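You operate a simulated robot arm through the tools that you are given. There is no shell and no other tool. Be economical: measure what you need, move in short steps, check, and stop when the job is done.

Carry out the task below with a simulated robot arm. There is one attempt and no reset: what you move stays moved.

Task
Try the green gauge in the black tray's three caps; bin the tight one.
Fine: the reject bin; stand the gauge back in its holder; leave the red gauge and the other caps.

Only the result counts: the job must be done as asked and must still hold three seconds after the hand-in. Knocking over, shifting, dropping, spilling or breaking anything else fails it. Lids that push on must go on centred and level and be pressed home; caps that screw on are set level and turned clockwise until they are tight.

Robot
A 5-joint arm with a two-finger parallel gripper, fixed in place. Base frame: the origin is at the foot of the arm, x ahead of it, y to its left, z up; the work surface is at about z = 0. Readings come in cm, rad, newtons and seconds.
With the tool pointing down near the work surface it reaches from about 26 to 68 cm from the base axis. Its first joint turns from -1.152 to 1.152 rad. The tool tilts only in the upright plane through the base axis and itself; it spins freely about its own axis. Payload 2.9 kg.
The TCP is the grasp point between the finger pads, 3 cm short of the fingertips. In the tool frame z runs along the fingers and y along their closing line. The gripper opens to 11 cm. The fingers are 2 cm wide and 1 cm thick; the gripper's body (4.8 by 11.2 cm) begins 5.5 cm behind the TCP.
Orientation is that of the tool frame in the base frame, as [roll, pitch, yaw] about the fixed x, y, z axes, in that order (R = Rz(yaw) Ry(pitch) Rx(roll)). With the fingers straight down and closing along the base's y, the tool's x points along the base's -x, its y along +y and its z along -z.

Tools
- The arm moves only by the tool apply_moves. Its argument "increments" is a list of rows, each a list of 7 numbers: the shift along the tool's x, y, z in mm, then the turn, a rotation vector about the tool's x, y, z in rad, then the gripper command, from -1 (fully open) to 1 (shut), values between in proportion. In form: [[tx, ty, tz, wx, wy, wz, claw], ...]. A call has 1 to 10 rows; each row is the pose to reach, as a shift and turn from the pose commanded when the call began, along the tool's axes at that moment. Rows are played at 5 a second. More than 5 cm and 0.15 rad between two rows, or a gripper value outside its range, and nothing of the call is played. A pose out of reach is approached as far as the arm can. The call stops where the force on the tool passes 50 N (or 10 N more than at its start, if that is more) or the arm is blocked; 0.2 s more then pass. Each finger travels about 10.8 cm/s and halts on what it meets, pressing with about 33 N; the grip force reading is that of the motor and also rises with nothing between the fingers. The clock runs only during rows and for 0.2 s after the last one: add rows that repeat a pose to give the fingers time. It gives the time, the measured TCP pose, the force on the tool (base axes), the opening and the grip force at its end, in the units of the frame above (readings bear some noise), with the torque about the TCP (base axes, N m) and any sound that the robot's microphone picked up, and new pictures: "views" is both (left out), scene, wrist or none.
- Cameras (640 x 400 px; columns grow to the right, rows downward): "scene" is fixed at [4.21, -47.17, 60.28]; the picture's right is [0.61, -0.79, 0.00], its down [-0.46, -0.36, -0.81] and it looks along [0.64, 0.50, -0.59] (base axes); focal length 322 px, centre (320, 200). "wrist" rides on the gripper at [7.2, 1.7, -10.3] in the tool frame; the picture's right is [-0.23, 0.97, 0.00], its down [-0.76, -0.18, -0.62] and it looks along [-0.61, -0.14, 0.78] (tool axes); focal length 222 px, centre (320, 200). There is no depth. A picture from a camera that has moved, and an enlarged one, comes with that camera's place and axes in the base frame and with its lens. The place of the scene camera against the robot may be out by one fixed shift of up to 1.2 cm in any direction.
- zoom(camera, box): a new picture of the part [left, top, right, bottom] of that camera's present view, enlarged. The clock stands still meanwhile.
- close_job(): hands the job in; it is judged then, once.

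Work in short steps. Places have to be worked out from the pictures, the camera data and where the tool is seen: move nearer, look again, correct. Check each grasp and each placing, and mend what went wrong. You have 120 turns and 200 pictures in all, those below and enlarged ones among them. Open the gripper and draw the arm clear of the work before you hand the job in, unless the task says otherwise; then end with one line.

The tools are called as name(argument=value, ...) on one line, values as JSON. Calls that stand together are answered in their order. apply_moves: Moves the arm, as the interface text tells. Its arguments: {"type":"object","properties":{"increments":{"type":"array","items":{"type":"array","items":{"type":"number"}}},"views":{"type":"string","enum":["both","scene","wrist","none"]}},"required":["increments"]} The other tools are called the same way: zoom (camera, box) takes an enlarged picture of a part of a camera's view; close_job () hands the job in.

At the start:

```text
clock: 0.0
tool_pos: [46.55, -16.7, 32.9]
tool_rot: [3.14, 0.001, -3.141]
contact_force: [-0.4, 0.0, -0.3]
ft_torque: [0.04, -0.03, -0.01]
opening: 10.99
gripper_force: 0.1
```

scene: 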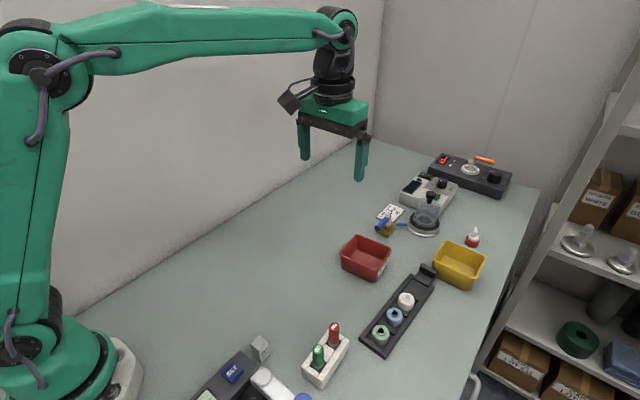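
wrist: 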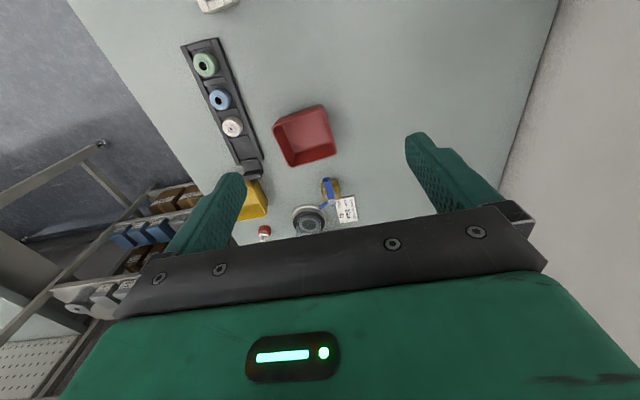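

I'll start by enlarging the work area to identify the bins, the tray, the holder and gauges.

zoom(camera="scene", box=[290, 220, 510, 390])

zoom(camera="scene", box=[180, 290, 380, 400])

zoom(camera="scene", box=[360, 140, 530, 290])

```text
2.35 times, centred on (400, 305) of scene
camera zoom: at [4.21, -47.17, 60.28], right [0.61, -0.79, 0.0], down [-0.46, -0.36, -0.81], along [0.64, 0.5, -0.59], focal length 757 px, centre (132, -47)
```

zoom: 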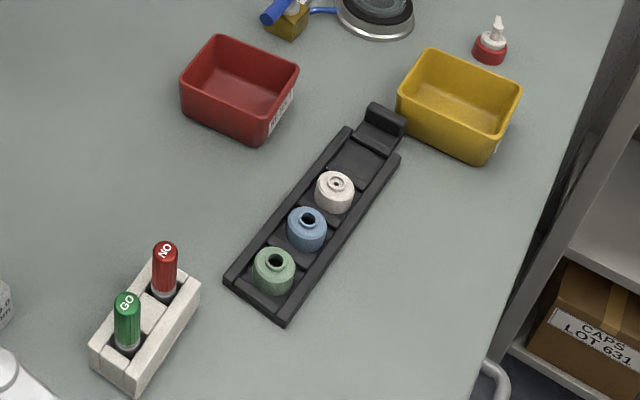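

```text
3.20 times, centred on (280, 345) of scene
camera zoom: at [4.21, -47.17, 60.28], right [0.61, -0.79, 0.0], down [-0.46, -0.36, -0.81], along [0.64, 0.5, -0.59], focal length 1029 px, centre (448, -264)
```

zoom: 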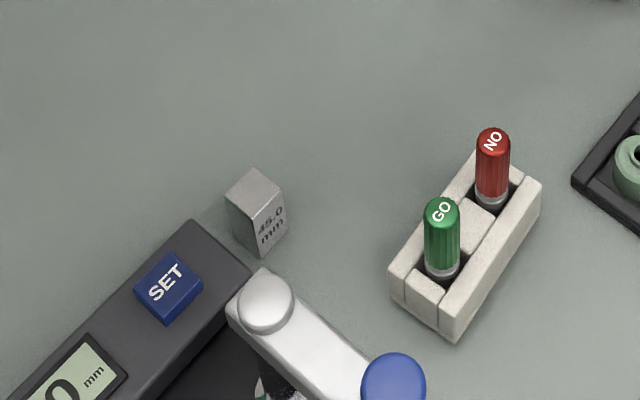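

```text
2.67 times, centred on (445, 215) of scene
camera zoom: at [4.21, -47.17, 60.28], right [0.61, -0.79, 0.0], down [-0.46, -0.36, -0.81], along [0.64, 0.5, -0.59], focal length 858 px, centre (-13, 160)
```

zoom: 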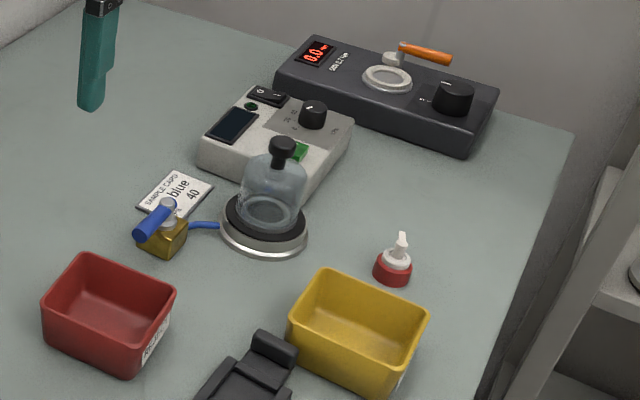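

The red bin's label seems to read "REJ…"; I'll enlarge both labels.

zoom(camera="scene", box=[370, 240, 402, 260])

zoom(camera="scene", box=[440, 262, 488, 292])

```text
16.00 times, centred on (386, 250) of scene
camera zoom: at [4.21, -47.17, 60.28], right [0.61, -0.79, 0.0], down [-0.46, -0.36, -0.81], along [0.64, 0.5, -0.59], focal length 5145 px, centre (-736, -600)
```

zoom: 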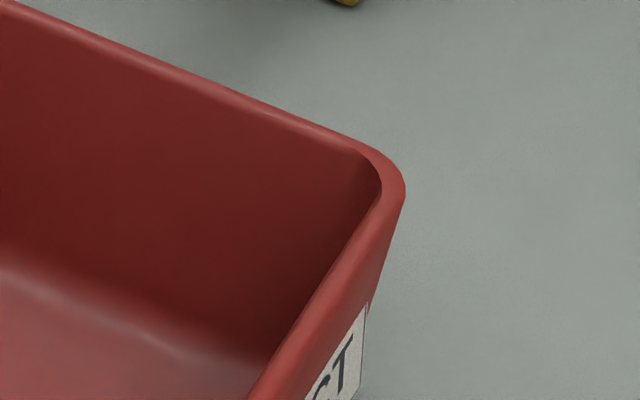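

```text
13.33 times, centred on (464, 277) of scene
camera zoom: at [4.21, -47.17, 60.28], right [0.61, -0.79, 0.0], down [-0.46, -0.36, -0.81], along [0.64, 0.5, -0.59], focal length 4287 px, centre (-1600, -827)
```

zoom: 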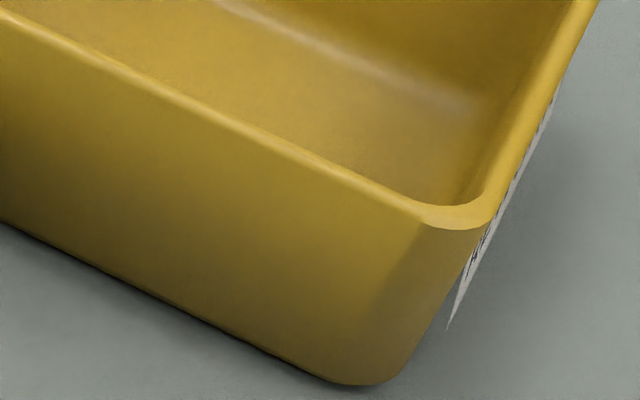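

Red is REJECT. Estimates: green gauge near (26, -29.5), red gauge (31, -29.3), caps (39,-34.5), (44,-34.8), (49,-35). I move above and between the holder and tray to look with the wrist camera.

apply_moves(increments=[[31, -21, 20, 0, 0, 0, -1], [62, -42, 40, 0, 0, 0, -1], [93, -64, 60, 0, 0, 0, -1], [124, -85, 80, 0, 0, 0, -1], [155, -106, 100, 0, 0, 0, -1], [185, -127, 119, 0, 0, 0, -1], [185, -127, 119, 0, 0, 0, -1]])

```text
clock: 1.6
tool_pos: [28.16, -29.5, 20.88]
tool_rot: [3.141, 0.001, -3.139]
contact_force: [-1.0, 0.2, 0.5]
ft_torque: [-0.01, -0.03, -0.03]
opening: 11.0
gripper_force: 0.1
camera wrist: at [20.86, -27.79, 31.24], right [0.23, 0.97, 0.0], down [0.76, -0.18, 0.62], along [0.61, -0.14, -0.78], focal length 222 px, centre (320, 200)
```

scene: 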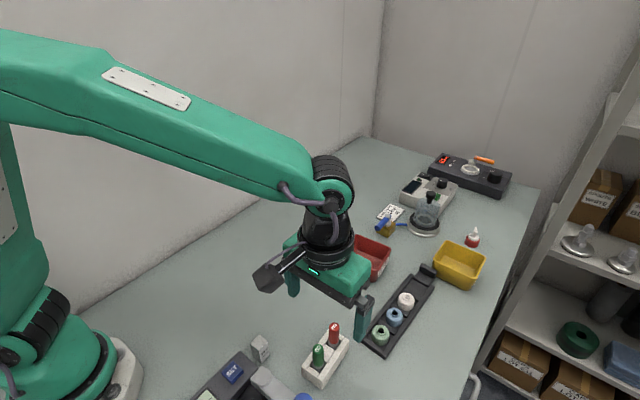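
wrist: 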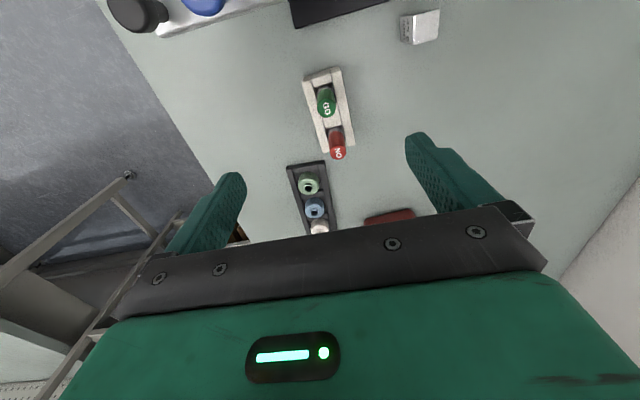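

zoom(camera="wrist", box=[270, 50, 390, 170])

zoom(camera="wrist", box=[260, 145, 380, 240])

```text
3.33 times, centred on (330, 110) of wrist
camera zoom: at [20.86, -27.79, 31.24], right [0.23, 0.97, 0.0], down [0.76, -0.18, 0.62], along [0.61, -0.14, -0.78], focal length 740 px, centre (287, 500)
```

zoom: 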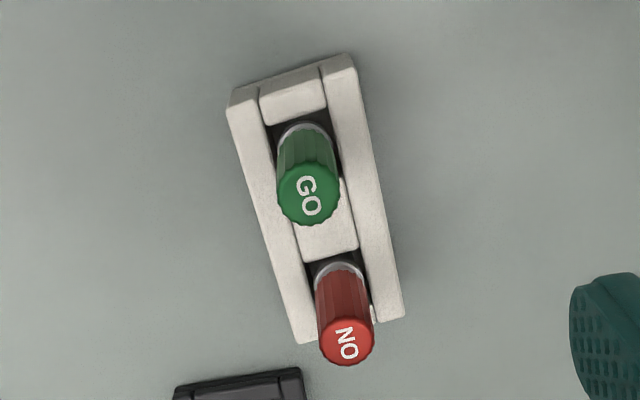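

```text
4.21 times, centred on (320, 192) of wrist
camera zoom: at [20.86, -27.79, 31.24], right [0.23, 0.97, 0.0], down [0.76, -0.18, 0.62], along [0.61, -0.14, -0.78], focal length 935 px, centre (320, 232)
```

zoom: 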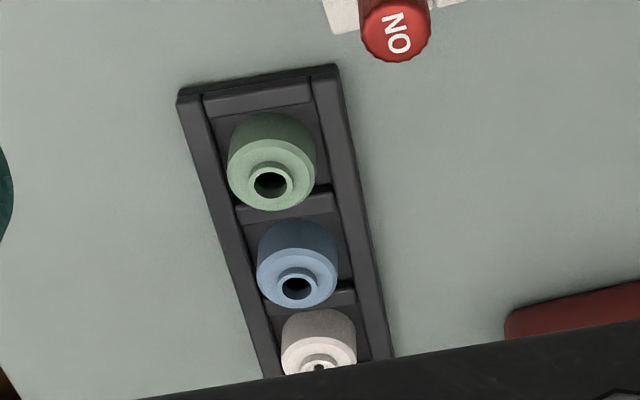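

White's bore looks smallest, but I'll gauge all three as asked. Green gauge now reckoned at about (27.7, -28.6), top ~8 cm; I lower to z≈15 above it to triangulate.

apply_moves(increments=[[2, 4, 30, 0, 0, 0, -1], [5, 9, 59, 0, 0, 0, -1], [5, 9, 59, 0, 0, 0, -1]], views="wrist")

zoom(camera="wrist", box=[260, 50, 400, 200])

```text
clock: 2.4
tool_pos: [27.67, -28.52, 14.7]
tool_rot: [-3.141, 0.0, -3.139]
contact_force: [0.4, 0.0, 0.0]
ft_torque: [0.01, -0.05, 0.02]
opening: 11.0
gripper_force: 0.0
camera wrist: at [20.43, -26.84, 25.08], right [0.23, 0.97, 0.0], down [0.76, -0.18, 0.62], along [0.61, -0.14, -0.78], focal length 222 px, centre (320, 200)
```

wrist: 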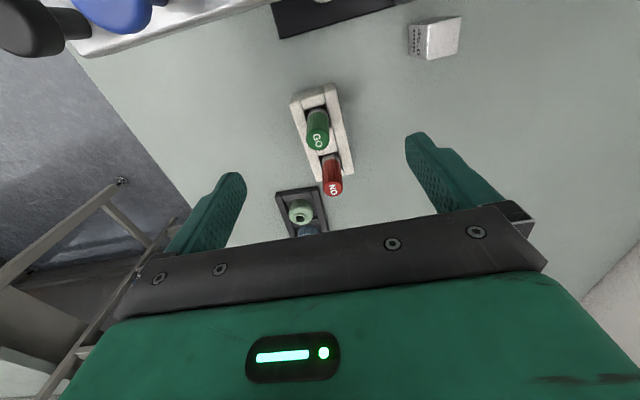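

```text
2.67 times, centred on (330, 125) of wrist
camera zoom: at [20.43, -26.84, 25.08], right [0.23, 0.97, 0.0], down [0.76, -0.18, 0.62], along [0.61, -0.14, -0.78], focal length 592 px, centre (293, 400)
```

zoom: 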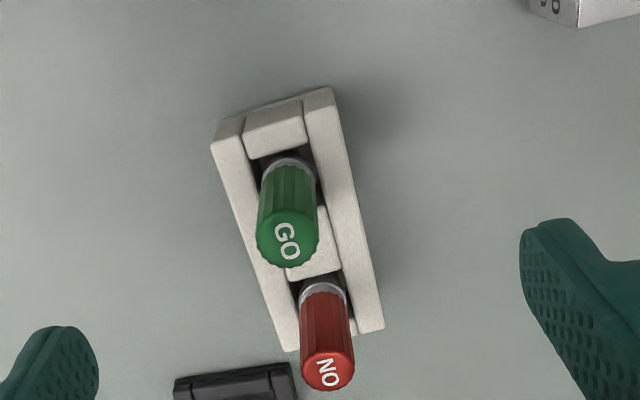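

Two views agree: green gauge at (27.43, -28.60), top at 8.7, holder top below ~4. I lower with fingers at 5 cm to z=7.6, then narrow to 3 cm and check.

apply_moves(increments=[[2.4, -0.8, 0, 0, 0, 0, 0.1], [2.4, -0.8, 10, 0, 0, 0, 0.1], [2.4, -0.8, 40, 0, 0, 0, 0.1], [2.4, -0.8, 71, 0, 0, 0, 0.1], [2.4, -0.8, 71, 0, 0, 0, 0.45], [2.4, -0.8, 71, 0, 0, 0, 0.45]])

zoom(camera="wrist", box=[250, 90, 410, 210])

```text
clock: 3.8
tool_pos: [27.3, -28.49, 7.61]
tool_rot: [3.141, 0.001, -3.141]
contact_force: [0.9, -0.5, -0.7]
ft_torque: [-0.03, -0.02, 0.04]
opening: 3.05
gripper_force: 0.1
camera wrist: at [20.0, -26.8, 17.91], right [0.23, 0.97, 0.0], down [0.76, -0.18, 0.62], along [0.61, -0.14, -0.78], focal length 222 px, centre (320, 200)
```

scene: 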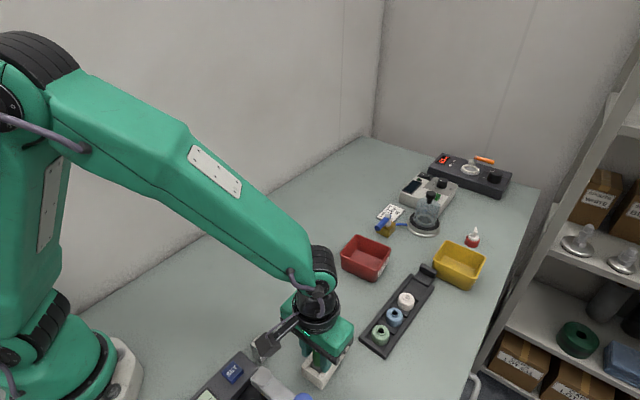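
wrist: 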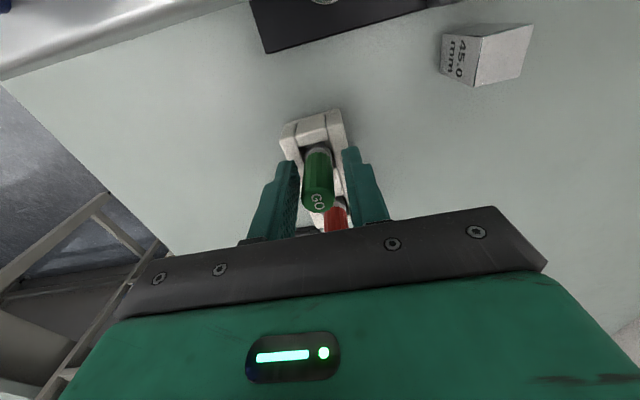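

```text
3.33 times, centred on (330, 150) of wrist
camera zoom: at [20.0, -26.8, 17.91], right [0.23, 0.97, 0.0], down [0.76, -0.18, 0.62], along [0.61, -0.14, -0.78], focal length 740 px, centre (287, 367)
```

zoom: 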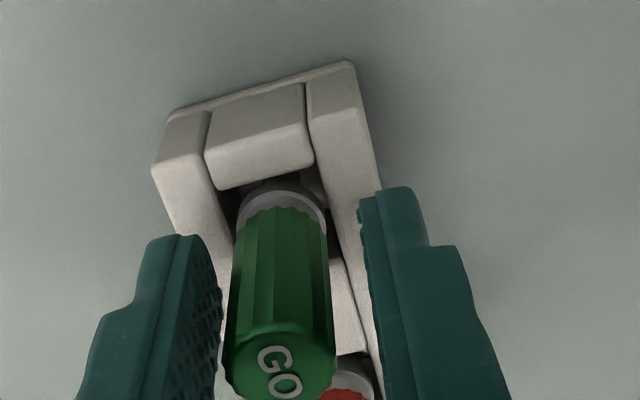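

Gauge lies between the pads at (27.31, -28.60), 1 mm off-centre in y; I correct and close.

apply_moves(increments=[[0, -1, 0, 0, 0, 0, 0.45], [0, -1, 0, 0, 0, 0, 0.7], [0, -1, 0, 0, 0, 0, 0.9], [0, -1, 0, 0, 0, 0, 0.9]], views="wrist")

```text
clock: 4.8
tool_pos: [27.32, -28.58, 7.75]
tool_rot: [3.14, -0.001, 3.14]
contact_force: [-0.3, -0.6, 0.0]
ft_torque: [-0.03, -0.01, 0.01]
opening: 1.83
gripper_force: 33.3
camera wrist: at [20.02, -26.95, 18.0], right [0.23, 0.97, 0.0], down [0.76, -0.18, 0.62], along [0.61, -0.14, -0.78], focal length 222 px, centre (320, 200)
```

wrist: 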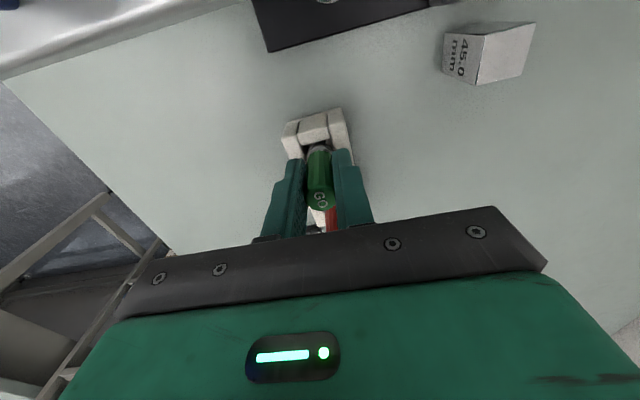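

Held at 1.83 cm. Lift straight up 9 cm.

apply_moves(increments=[[0, 0, -15, 0, 0, 0, 0.9], [0, 0, -30, 0, 0, 0, 0.9], [0, 0, -50, 0, 0, 0, 0.9], [0, 0, -90, 0, 0, 0, 0.9], [0, 0, -90, 0, 0, 0, 0.9]])

zoom(camera="scene", box=[250, 270, 410, 380])

zoom(camera="wrist", box=[250, 70, 390, 240])

```text
clock: 6.0
tool_pos: [27.33, -28.49, 16.97]
tool_rot: [3.14, 0.0, -3.139]
contact_force: [0.9, -0.3, 0.0]
ft_torque: [-0.02, 0.04, -0.01]
opening: 1.78
gripper_force: 32.7
camera wrist: at [20.0, -26.78, 27.32], right [0.23, 0.97, 0.0], down [0.76, -0.18, 0.62], along [0.61, -0.14, -0.78], focal length 222 px, centre (320, 200)
```

scene: 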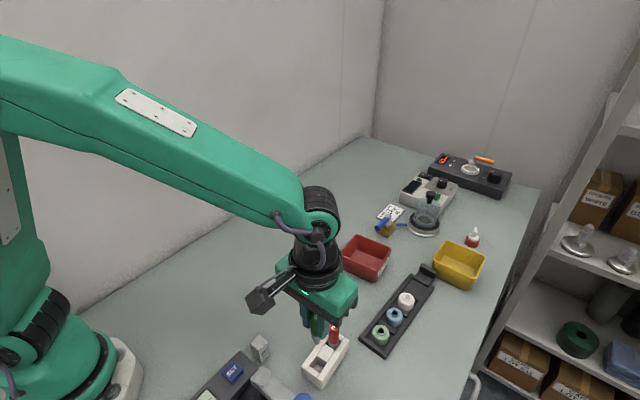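
wrist: 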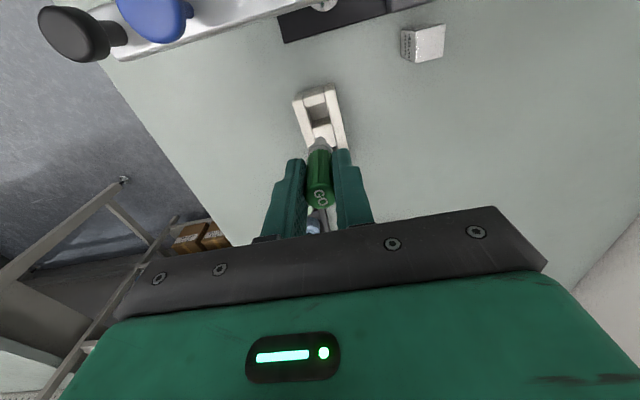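

```text
3.64 times, centred on (330, 325) of scene
camera zoom: at [4.21, -47.16, 60.28], right [0.61, -0.79, 0.0], down [-0.46, -0.36, -0.81], along [0.64, 0.5, -0.59], focal length 1169 px, centre (284, -254)
```

zoom: 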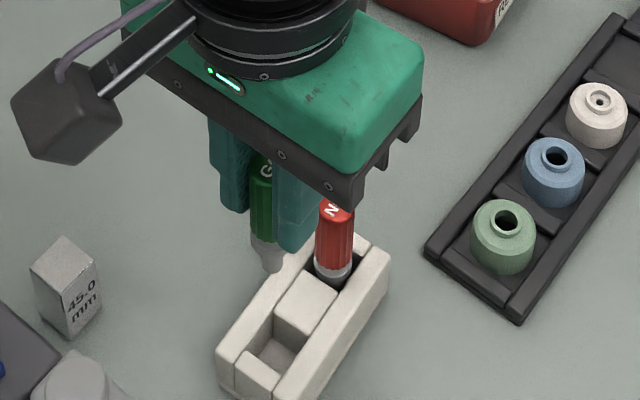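

```text
2.35 times, centred on (320, 155) of wrist
camera zoom: at [20.0, -26.78, 27.32], right [0.23, 0.97, 0.0], down [0.76, -0.18, 0.62], along [0.61, -0.14, -0.78], focal length 523 px, centre (320, 306)
```

zoom: 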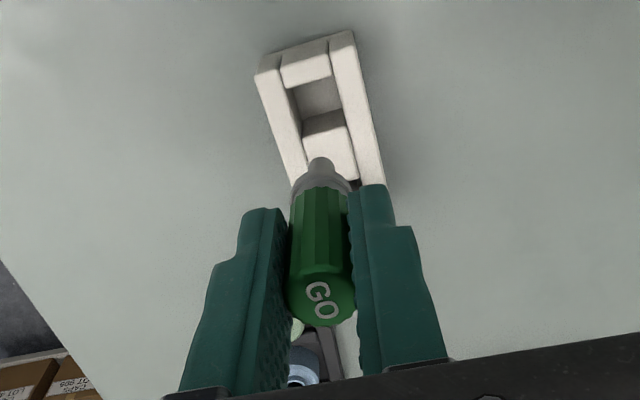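

The gauge has a collar and a short, thin pin. I enlarge it to measure the pin length.

zoom(camera="wrist", box=[295, 125, 345, 165])

zoom(camera="scene", box=[295, 310, 345, 345])

```text
10.00 times, centred on (320, 145) of wrist
camera zoom: at [20.0, -26.78, 27.32], right [0.23, 0.97, 0.0], down [0.76, -0.18, 0.62], along [0.61, -0.14, -0.78], focal length 2221 px, centre (320, 750)
```

zoom: 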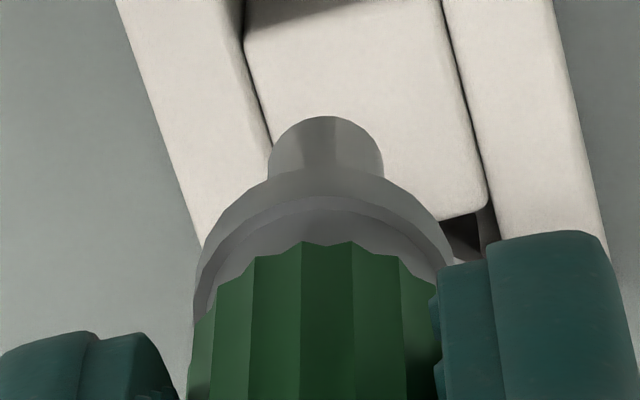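

```text
11.43 times, centred on (320, 328) of scene
camera zoom: at [4.21, -47.16, 60.28], right [0.61, -0.79, 0.0], down [-0.46, -0.36, -0.81], along [0.64, 0.5, -0.59], focal length 3675 px, centre (320, -1257)
```

zoom: 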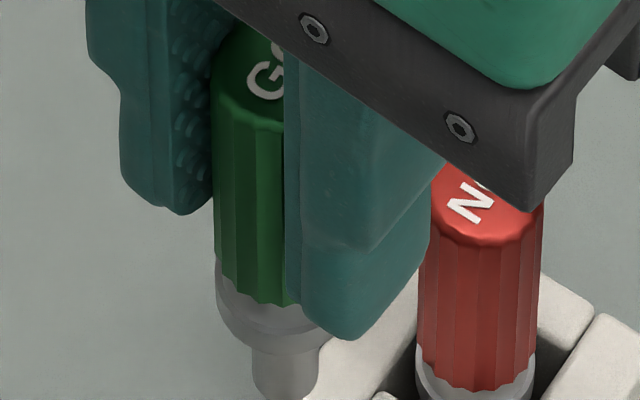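

Pin: ~0.87 cm diameter, tip ≈6.3 cm below TCP, collar bottom ≈4.0 below. Now go above the green cap (≈39.4, -34.0) at z≈18 and look.

apply_moves(increments=[[0, 0, -10, 0, 0, 0, 0.9], [-40, -18, -10, 0, 0, 0, 0.9], [-80, -36, -10, 0, 0, 0, 0.9], [-121, -55, -10, 0, 0, 0, 0.9], [-121, -55, -10, 0, 0, 0, 0.9]], views="wrist")

zoom(camera="wrist", box=[275, 95, 375, 165])

```text
clock: 7.2
tool_pos: [39.48, -34.4, 18.04]
tool_rot: [3.141, -0.001, 3.141]
contact_force: [0.4, -0.7, -1.4]
ft_torque: [-0.03, 0.02, 0.0]
opening: 1.8
gripper_force: 32.6
camera wrist: at [32.15, -32.79, 28.28], right [0.23, 0.97, 0.0], down [0.76, -0.18, 0.62], along [0.61, -0.14, -0.78], focal length 222 px, centre (320, 200)
```

wrist: 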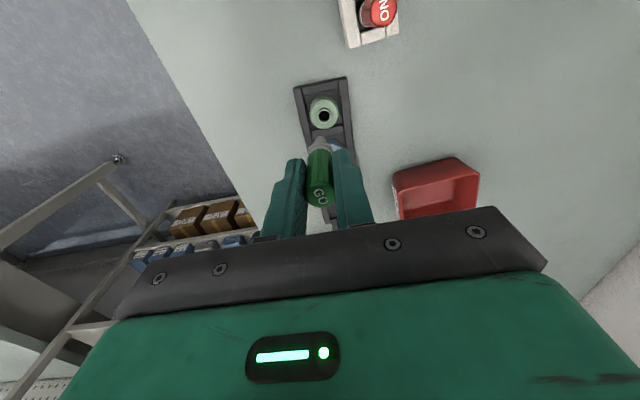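

```text
5.71 times, centred on (325, 130) of wrist
camera zoom: at [32.15, -32.79, 28.28], right [0.23, 0.97, 0.0], down [0.76, -0.18, 0.62], along [0.61, -0.14, -0.78], focal length 1269 px, centre (291, 600)
```

zoom: 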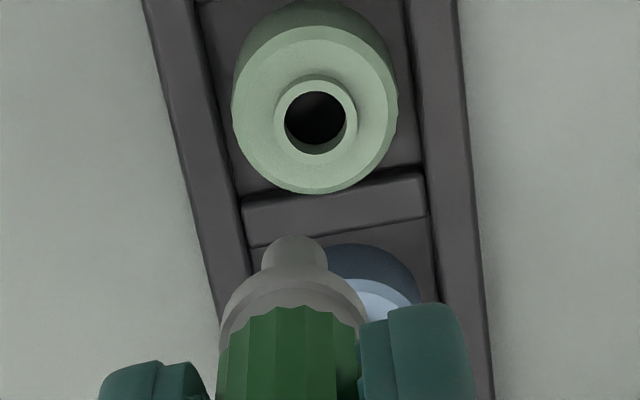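

Green cap hole triangulates to (40.3, -34.1), rim z≈2.9; relative to the pin it's about +0.88 cm in x, +0.18 in y. I move over it and lower until the tip is ~2 cm above the rim.

apply_moves(increments=[[-8.8, 1.8, 0, 0, 0, 0, 0.9], [-8.8, 1.8, 35, 0, 0, 0, 0.9], [-8.8, 1.8, 65, 0, 0, 0, 0.9], [-8.8, 1.8, 65, 0, 0, 0, 0.9]], views="wrist")

zoom(camera="wrist", box=[280, 105, 360, 165])

zoom(camera="scene", box=[345, 290, 425, 350])

```text
clock: 8.2
tool_pos: [40.48, -34.22, 11.09]
tool_rot: [-3.141, 0.001, -3.141]
contact_force: [0.8, 0.9, -0.2]
ft_torque: [-0.03, -0.03, -0.02]
opening: 1.8
gripper_force: 33.0
camera wrist: at [33.07, -32.39, 21.5], right [0.23, 0.97, 0.0], down [0.76, -0.18, 0.62], along [0.61, -0.14, -0.78], focal length 222 px, centre (320, 200)
```

wrist: 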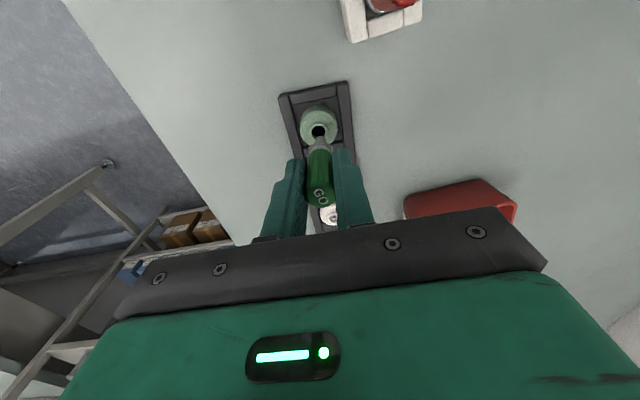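

```text
6.67 times, centred on (320, 135) of wrist
camera zoom: at [33.07, -32.39, 21.5], right [0.23, 0.97, 0.0], down [0.76, -0.18, 0.62], along [0.61, -0.14, -0.78], focal length 1481 px, centre (320, 633)
```

zoom: 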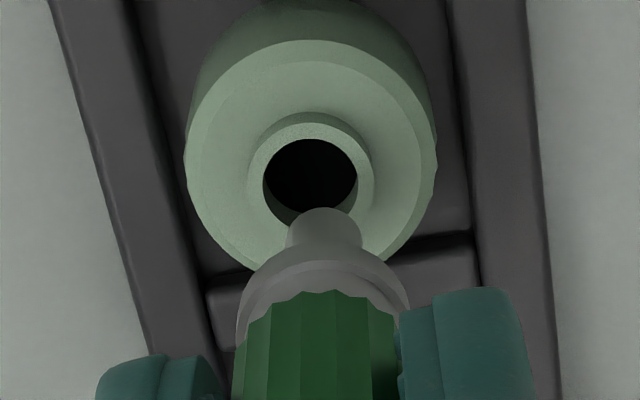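

```text
6.67 times, centred on (385, 320) of scene
camera zoom: at [4.21, -47.17, 60.28], right [0.61, -0.79, 0.0], down [-0.46, -0.36, -0.81], along [0.64, 0.5, -0.59], focal length 2144 px, centre (-113, -600)
```

zoom: 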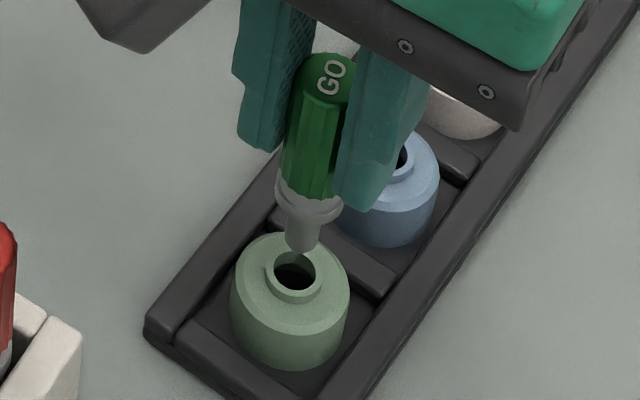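

Tip is ~1–2 cm above the rim, roughly centred. I lower 8 mm more with a small correction and look again to cut the parallax.

apply_moves(increments=[[1, -1, 4, 0, 0, 0, 0.9], [1, -1, 8, 0, 0, 0, 0.9], [1, -1, 8, 0, 0, 0, 0.9]], views="none")

zoom(camera="wrist", box=[280, 105, 360, 165])

zoom(camera="scene", box=[355, 300, 415, 345])

```text
clock: 9.0
tool_pos: [40.14, -34.04, 10.52]
tool_rot: [-3.141, 0.0, -3.141]
contact_force: [0.9, -0.6, -0.6]
ft_torque: [-0.03, 0.0, 0.0]
opening: 1.78
gripper_force: 33.1
```

```text
6.67 times, centred on (320, 135) of wrist
camera zoom: at [32.85, -32.41, 20.91], right [0.23, 0.97, 0.0], down [0.76, -0.18, 0.62], along [0.61, -0.14, -0.78], focal length 1481 px, centre (320, 633)
```

zoom: 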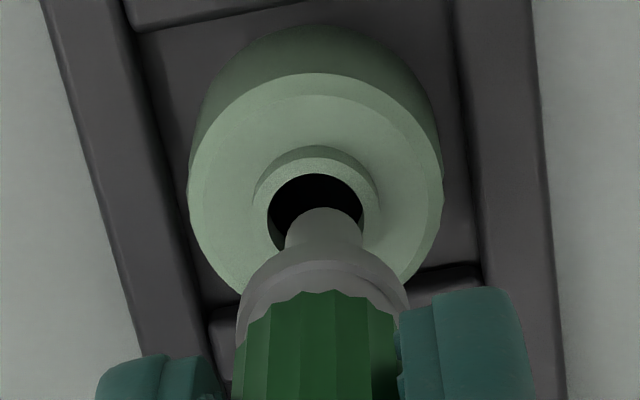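

```text
8.89 times, centred on (385, 322) of scene
camera zoom: at [4.21, -47.17, 60.28], right [0.61, -0.79, 0.0], down [-0.46, -0.36, -0.81], along [0.64, 0.5, -0.59], focal length 2858 px, centre (-258, -889)
```

zoom: 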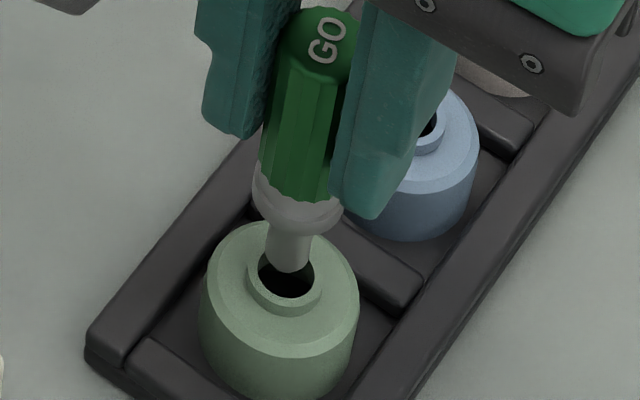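

Both views now show the pin over the hole, gap ≈0.75 cm, about 0.7 mm too far in +y. I correct and lower 10 mm in small steps.

apply_moves(increments=[[0, -0.7, 2, 0, 0, 0, 0.9], [0, -0.7, 4, 0, 0, 0, 0.9], [0, -0.7, 6, 0, 0, 0, 0.9], [0, -0.7, 8, 0, 0, 0, 0.9], [0, -0.7, 10, 0, 0, 0, 0.9], [0, -0.7, 10, 0, 0, 0, 0.9]], views="none")

zoom(camera="wrist", box=[280, 105, 360, 165])

zoom(camera="scene", box=[355, 300, 415, 345])

```text
clock: 10.4
tool_pos: [40.19, -34.33, 9.72]
tool_rot: [3.14, -0.001, 3.141]
contact_force: [0.5, -0.3, -1.4]
ft_torque: [0.01, 0.01, 0.01]
opening: 1.81
gripper_force: 32.7
```

```text
6.67 times, centred on (320, 135) of wrist
camera zoom: at [32.91, -32.63, 20.0], right [0.23, 0.97, 0.0], down [0.76, -0.18, 0.62], along [0.61, -0.14, -0.78], focal length 1481 px, centre (320, 633)
```

zoom: 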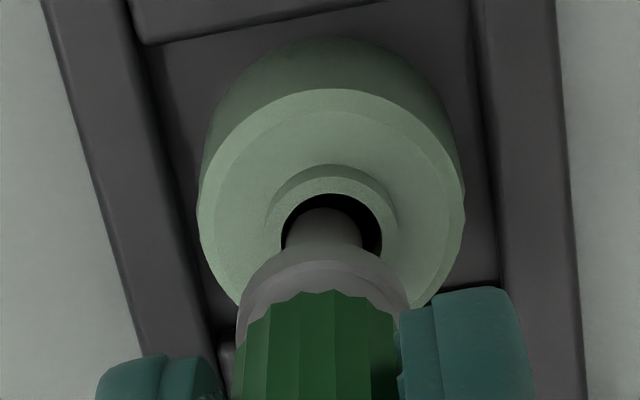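

```text
8.89 times, centred on (385, 322) of scene
camera zoom: at [4.21, -47.17, 60.28], right [0.61, -0.79, 0.0], down [-0.46, -0.36, -0.81], along [0.64, 0.5, -0.59], focal length 2858 px, centre (-258, -889)
```

zoom: 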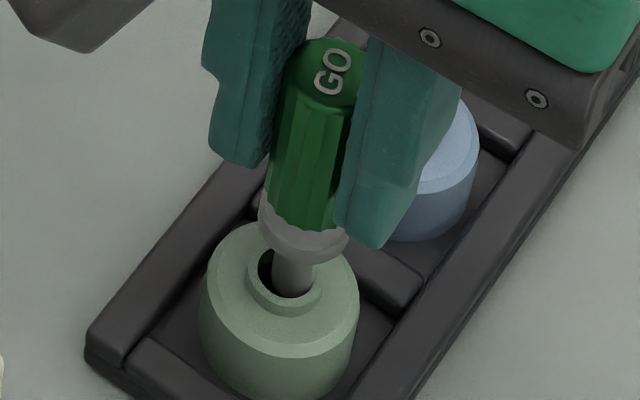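

Pin is entering the bore, ~0.8 mm toward -y. Correct and lower 12 mm.

apply_moves(increments=[[0, 0.8, 0, 0, 0, 0, 0.9], [0, 0.8, 3, 0, 0, 0, 0.9], [0, 0.8, 6, 0, 0, 0, 0.9], [0, 0.8, 9, 0, 0, 0, 0.9], [0, 0.8, 12, 0, 0, 0, 0.9], [0, 0.8, 12, 0, 0, 0, 0.9]], views="none")

zoom(camera="wrist", box=[280, 105, 360, 165])

zoom(camera="scene", box=[355, 300, 415, 345])

```text
clock: 11.8
tool_pos: [40.13, -34.1, 8.63]
tool_rot: [-3.141, 0.001, -3.141]
contact_force: [-0.1, 1.1, 12.4]
ft_torque: [0.03, -0.02, 0.03]
opening: 1.77
gripper_force: 33.1
```

```text
6.67 times, centred on (320, 135) of wrist
camera zoom: at [32.94, -32.51, 18.9], right [0.23, 0.97, 0.0], down [0.76, -0.18, 0.63], along [0.61, -0.14, -0.78], focal length 1481 px, centre (320, 633)
```

zoom: 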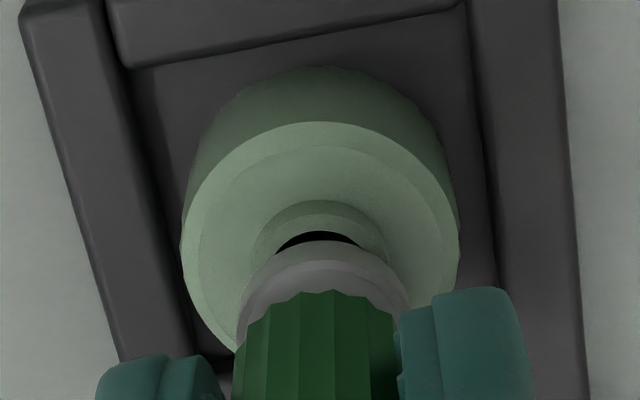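

```text
8.89 times, centred on (385, 322) of scene
camera zoom: at [4.21, -47.16, 60.28], right [0.61, -0.79, 0.0], down [-0.46, -0.36, -0.81], along [0.64, 0.5, -0.59], focal length 2858 px, centre (-258, -889)
```

zoom: 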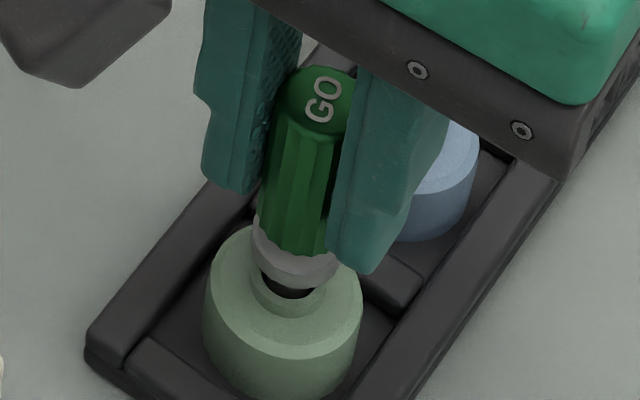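

Contact (12 N) at z=8.63 with the collar still visibly above the rim: a stop part-way down. It may be a tight bore or slight misalignment; I raise and compare with the others.

apply_moves(increments=[[0, 0, -5, 0, 0, 0, 0.9], [0, 0, -10, 0, 0, 0, 0.9], [0, 0, -20, 0, 0, 0, 0.9], [0, 0, -40, 0, 0, 0, 0.9], [0, 0, -40, 0, 0, 0, 0.9]], views="none")

zoom(camera="wrist", box=[260, 70, 380, 165])

zoom(camera="scene", box=[355, 280, 435, 345])

```text
clock: 13.0
tool_pos: [40.07, -34.16, 12.65]
tool_rot: [-3.139, -0.001, -3.141]
contact_force: [0.0, -0.3, -0.8]
ft_torque: [0.06, -0.03, 0.0]
opening: 1.79
gripper_force: 33.2
```

```text
4.21 times, centred on (320, 118) of wrist
camera zoom: at [32.77, -32.54, 22.88], right [0.23, 0.97, 0.0], down [0.76, -0.18, 0.62], along [0.61, -0.14, -0.78], focal length 935 px, centre (320, 547)
```

zoom: 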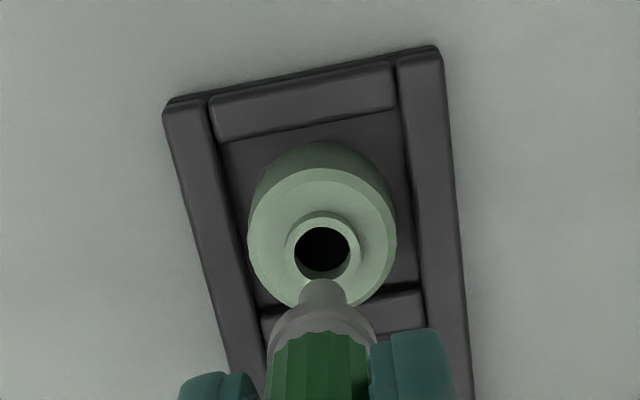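

```text
6.15 times, centred on (395, 312) of scene
camera zoom: at [4.21, -47.17, 60.28], right [0.61, -0.79, 0.0], down [-0.46, -0.36, -0.81], along [0.64, 0.5, -0.59], focal length 1979 px, centre (-142, -492)
```

zoom: 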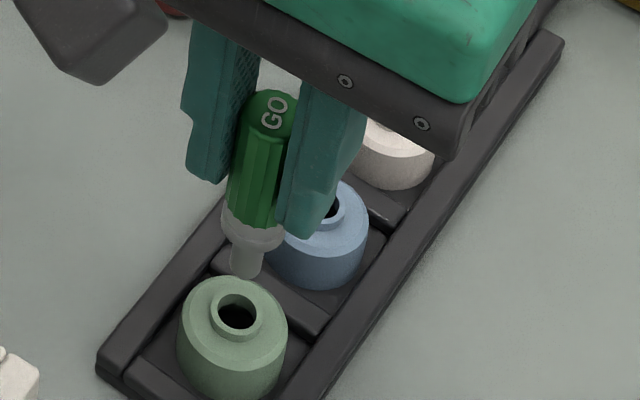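

Green cap undisturbed. Blue is ≈5.1 cm further in x, -0.27 in y; move there and look.

apply_moves(increments=[[-17, -1, -5, 0, 0, 0, 0.9], [-34, -2, -5, 0, 0, 0, 0.9], [-51, -2.7, -5, 0, 0, 0, 0.9], [-51, -2.7, 5, 0, 0, 0, 0.9], [-51, -2.7, 15, 0, 0, 0, 0.9], [-51, -2.7, 15, 0, 0, 0, 0.9]], views="none")

zoom(camera="wrist", box=[280, 105, 360, 165])

zoom(camera="scene", box=[365, 285, 425, 330])

```text
clock: 14.4
tool_pos: [45.48, -34.48, 10.86]
tool_rot: [-3.141, -0.002, 3.142]
contact_force: [0.1, 0.3, -1.1]
ft_torque: [-0.04, -0.01, 0.01]
opening: 1.77
gripper_force: 33.2
```

```text
6.67 times, centred on (320, 135) of wrist
camera zoom: at [38.14, -32.82, 21.26], right [0.23, 0.97, 0.0], down [0.76, -0.18, 0.62], along [0.61, -0.14, -0.78], focal length 1481 px, centre (320, 633)
```

zoom: 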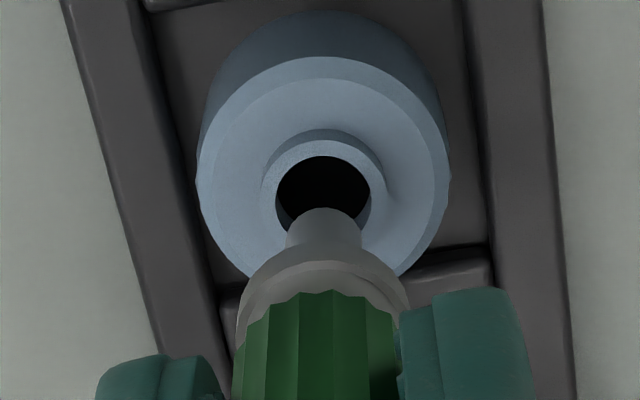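

```text
8.89 times, centred on (395, 308) of scene
camera zoom: at [4.21, -47.17, 60.28], right [0.61, -0.79, 0.0], down [-0.46, -0.36, -0.81], along [0.64, 0.5, -0.59], focal length 2858 px, centre (-347, -756)
```

zoom: 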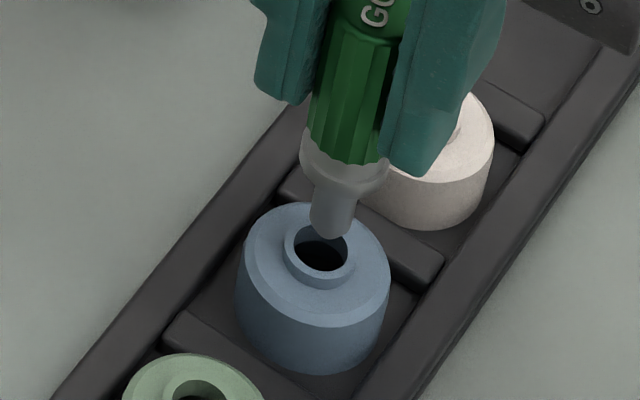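

Nearly centred on blue. Lower 10 mm in small steps with a 0.5 mm tweak and check.

apply_moves(increments=[[0.5, 0.3, 3, 0, 0, 0, 0.9], [0.5, 0.3, 6, 0, 0, 0, 0.9], [0.5, 0.3, 9, 0, 0, 0, 0.9], [0.5, 0.3, 11, 0, 0, 0, 0.9], [0.5, 0.3, 11, 0, 0, 0, 0.9]], views="none")

zoom(camera="wrist", box=[280, 105, 360, 165])

zoom(camera="scene", box=[365, 285, 425, 330])

```text
clock: 15.6
tool_pos: [45.3, -34.38, 9.85]
tool_rot: [3.139, 0.0, -3.141]
contact_force: [-0.3, 0.3, -0.2]
ft_torque: [0.0, -0.01, -0.02]
opening: 1.78
gripper_force: 33.0
```

```text
6.67 times, centred on (320, 135) of wrist
camera zoom: at [38.03, -32.68, 20.18], right [0.23, 0.97, 0.0], down [0.76, -0.18, 0.62], along [0.61, -0.14, -0.78], focal length 1481 px, centre (320, 633)
```

zoom: 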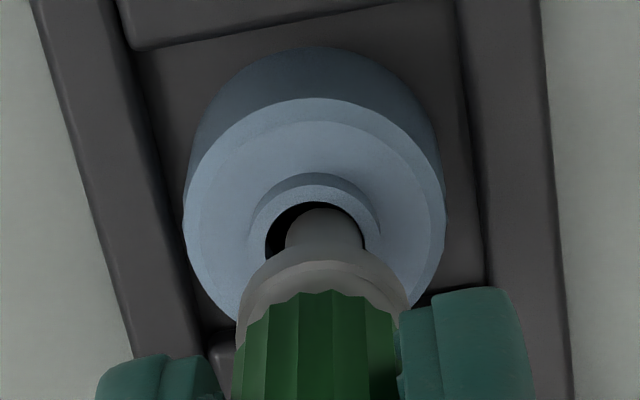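

```text
8.89 times, centred on (395, 308) of scene
camera zoom: at [4.21, -47.17, 60.28], right [0.61, -0.79, 0.0], down [-0.46, -0.36, -0.81], along [0.64, 0.5, -0.59], focal length 2858 px, centre (-347, -756)
```

zoom: 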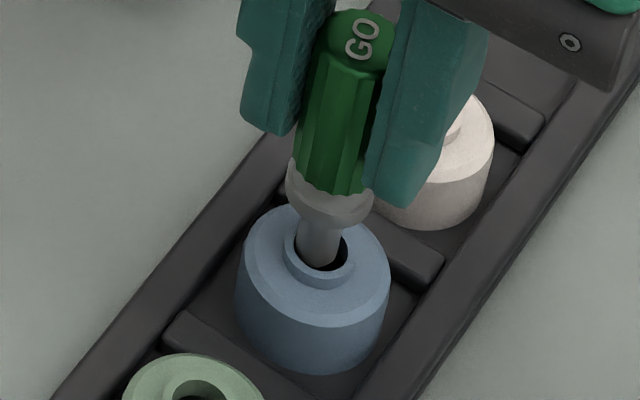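

Pin is in the mouth, 1 mm toward +y. Correct and lower 12 mm as before.

apply_moves(increments=[[0, -0.9, 0, 0, 0, 0, 0.9], [0, -0.9, 3, 0, 0, 0, 0.9], [0, -0.9, 6, 0, 0, 0, 0.9], [0, -0.9, 9, 0, 0, 0, 0.9], [0, -0.9, 12, 0, 0, 0, 0.9], [0, -0.9, 12, 0, 0, 0, 0.9]], views="none")

zoom(camera="wrist", box=[280, 105, 360, 165])

zoom(camera="scene", box=[365, 285, 425, 330])

```text
clock: 17.0
tool_pos: [45.33, -34.45, 8.61]
tool_rot: [-3.141, 0.0, -3.14]
contact_force: [0.7, -0.2, 1.6]
ft_torque: [0.01, 0.0, 0.02]
opening: 1.78
gripper_force: 33.1
```

```text
6.67 times, centred on (320, 135) of wrist
camera zoom: at [38.04, -32.85, 18.99], right [0.23, 0.97, 0.0], down [0.76, -0.18, 0.62], along [0.61, -0.14, -0.78], focal length 1481 px, centre (320, 633)
```

zoom: 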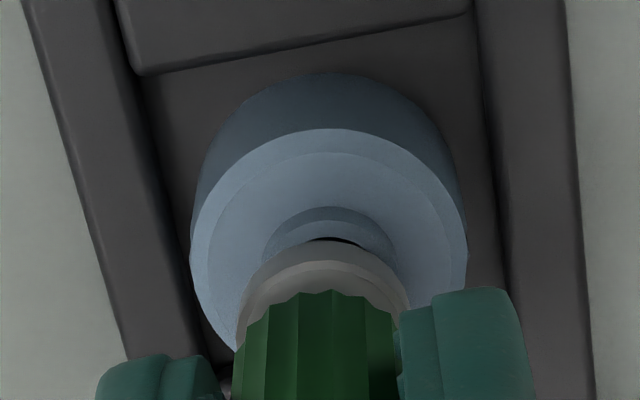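

```text
8.89 times, centred on (395, 308) of scene
camera zoom: at [4.21, -47.16, 60.28], right [0.61, -0.79, 0.0], down [-0.46, -0.36, -0.81], along [0.64, 0.5, -0.59], focal length 2858 px, centre (-347, -756)
```

zoom: 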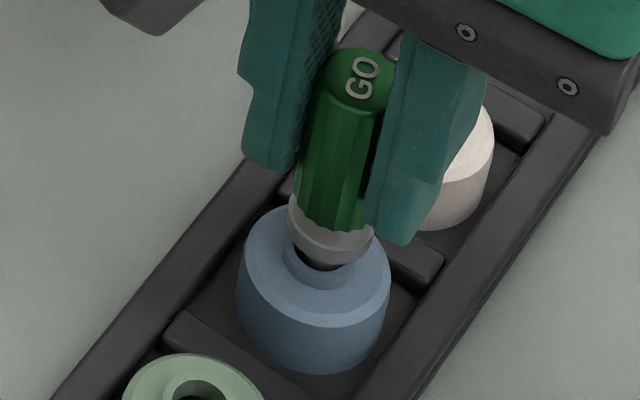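

No contact yet at the depth where green stopped. Lower 3 mm more.

apply_moves(increments=[[0, 0, 1, 0, 0, 0, 0.9], [0, 0, 2, 0, 0, 0, 0.9], [0, 0, 3, 0, 0, 0, 0.9], [0, 0, 3, 0, 0, 0, 0.9]], views="none")

```text
clock: 18.0
tool_pos: [45.33, -34.59, 8.48]
tool_rot: [-3.139, 0.003, -3.14]
contact_force: [-1.0, 0.9, 19.3]
ft_torque: [0.08, -0.03, -0.02]
opening: 1.79
gripper_force: 33.5
```

Contact (19 N) at nearly the same depth. Look closely at how the collar sits relative to the rim.

zoom(camera="wrist", box=[295, 120, 345, 155])

zoom(camera="scene", box=[380, 300, 412, 324])

```text
11.43 times, centred on (320, 138) of wrist
camera zoom: at [38.01, -32.89, 18.87], right [0.23, 0.97, 0.0], down [0.76, -0.18, 0.63], along [0.61, -0.14, -0.78], focal length 2538 px, centre (320, 914)
```

zoom: 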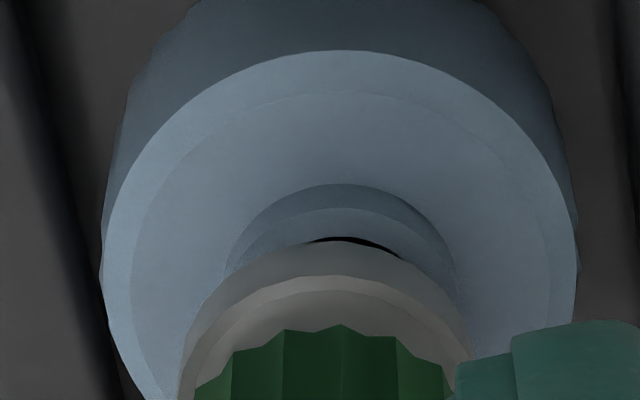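

```text
16.00 times, centred on (396, 312) of scene
camera zoom: at [4.2, -47.16, 60.29], right [0.61, -0.79, 0.0], down [-0.46, -0.36, -0.81], along [0.64, 0.5, -0.59], focal length 5145 px, centre (-896, -1592)
```

zoom: 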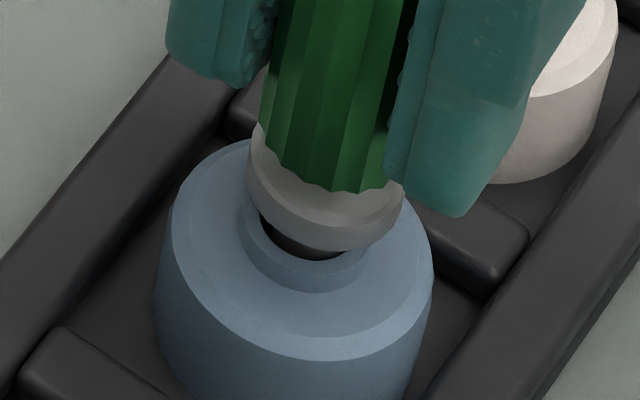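

The pin sits ~1 mm toward -y of the hole centre, so it may be on an inner shoulder. Raise 2 mm, shift +1 mm y, press again.

apply_moves(increments=[[0, 0, -3, 0, 0, 0, 0.9], [0, 1.0, -3, 0, 0, 0, 0.9], [0, 1.0, -1, 0, 0, 0, 0.9], [0, 1.0, 0, 0, 0, 0, 0.9], [0, 1.0, 1, 0, 0, 0, 0.9], [0, 1.0, 1, 0, 0, 0, 0.9]], views="none")

zoom(camera="wrist", box=[295, 120, 345, 155])

```text
clock: 19.4
tool_pos: [45.47, -34.59, 8.33]
tool_rot: [-3.138, 0.007, -3.139]
contact_force: [0.0, 0.5, 27.8]
ft_torque: [0.1, -0.02, 0.01]
opening: 1.81
gripper_force: 33.4
```

```text
11.43 times, centred on (320, 138) of wrist
camera zoom: at [38.09, -32.78, 18.75], right [0.23, 0.97, 0.0], down [0.76, -0.17, 0.63], along [0.61, -0.14, -0.78], focal length 2538 px, centre (320, 914)
```

zoom: 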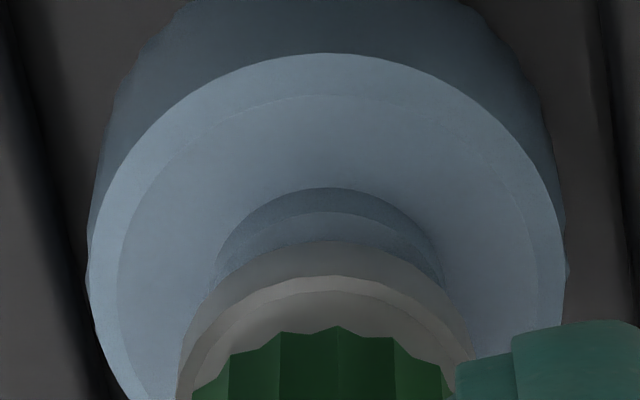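

Centred now, same stop depth as green (~1.3 cm in), so this is likely the bore's floor. Raise and test white for comparison.

apply_moves(increments=[[0, 0, -5, 0, 0, 0, 0.9], [0, 0, -15, 0, 0, 0, 0.9], [0, 0, -30, 0, 0, 0, 0.9], [0, 0, -50, 0, 0, 0, 0.9], [-20, -1, -50, 0, 0, 0, 0.9], [-35, -2, -50, 0, 0, 0, 0.9], [-48, -2.5, -50, 0, 0, 0, 0.9], [-48, -2.5, -50, 0, 0, 0, 0.9]], views="none")

zoom(camera="wrist", box=[270, 80, 370, 160])

zoom(camera="scene", box=[365, 270, 435, 330])

```text
clock: 21.2
tool_pos: [50.0, -34.63, 13.49]
tool_rot: [-3.14, 0.0, 3.141]
contact_force: [0.6, -0.2, -1.0]
ft_torque: [0.02, 0.03, 0.0]
opening: 1.8
gripper_force: 32.6
```

```text
5.00 times, centred on (320, 120) of wrist
camera zoom: at [42.76, -32.99, 23.67], right [0.23, 0.97, 0.0], down [0.76, -0.18, 0.62], along [0.61, -0.14, -0.78], focal length 1111 px, centre (320, 600)
```

zoom: 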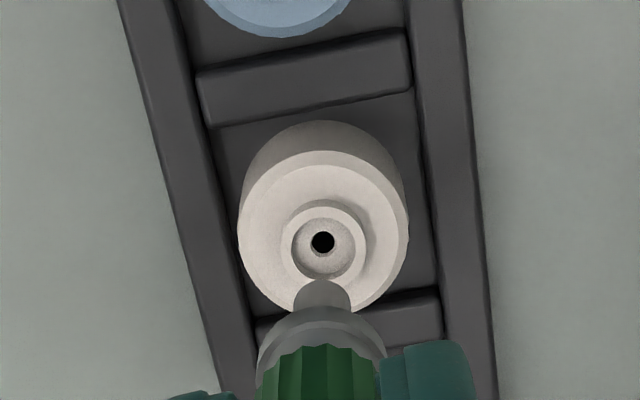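

```text
6.67 times, centred on (400, 300) of scene
camera zoom: at [4.21, -47.17, 60.28], right [0.61, -0.79, 0.0], down [-0.46, -0.36, -0.81], along [0.64, 0.5, -0.59], focal length 2144 px, centre (-213, -467)
```

zoom: 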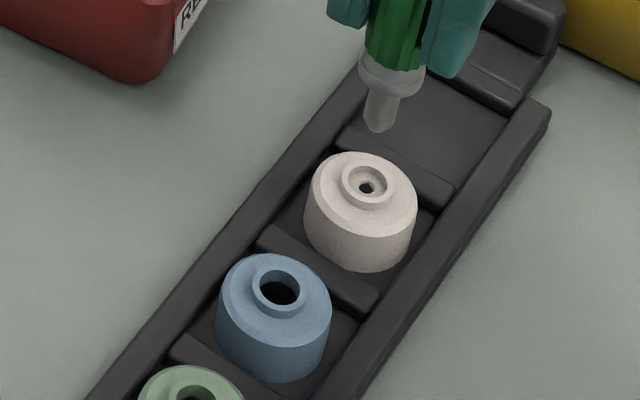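

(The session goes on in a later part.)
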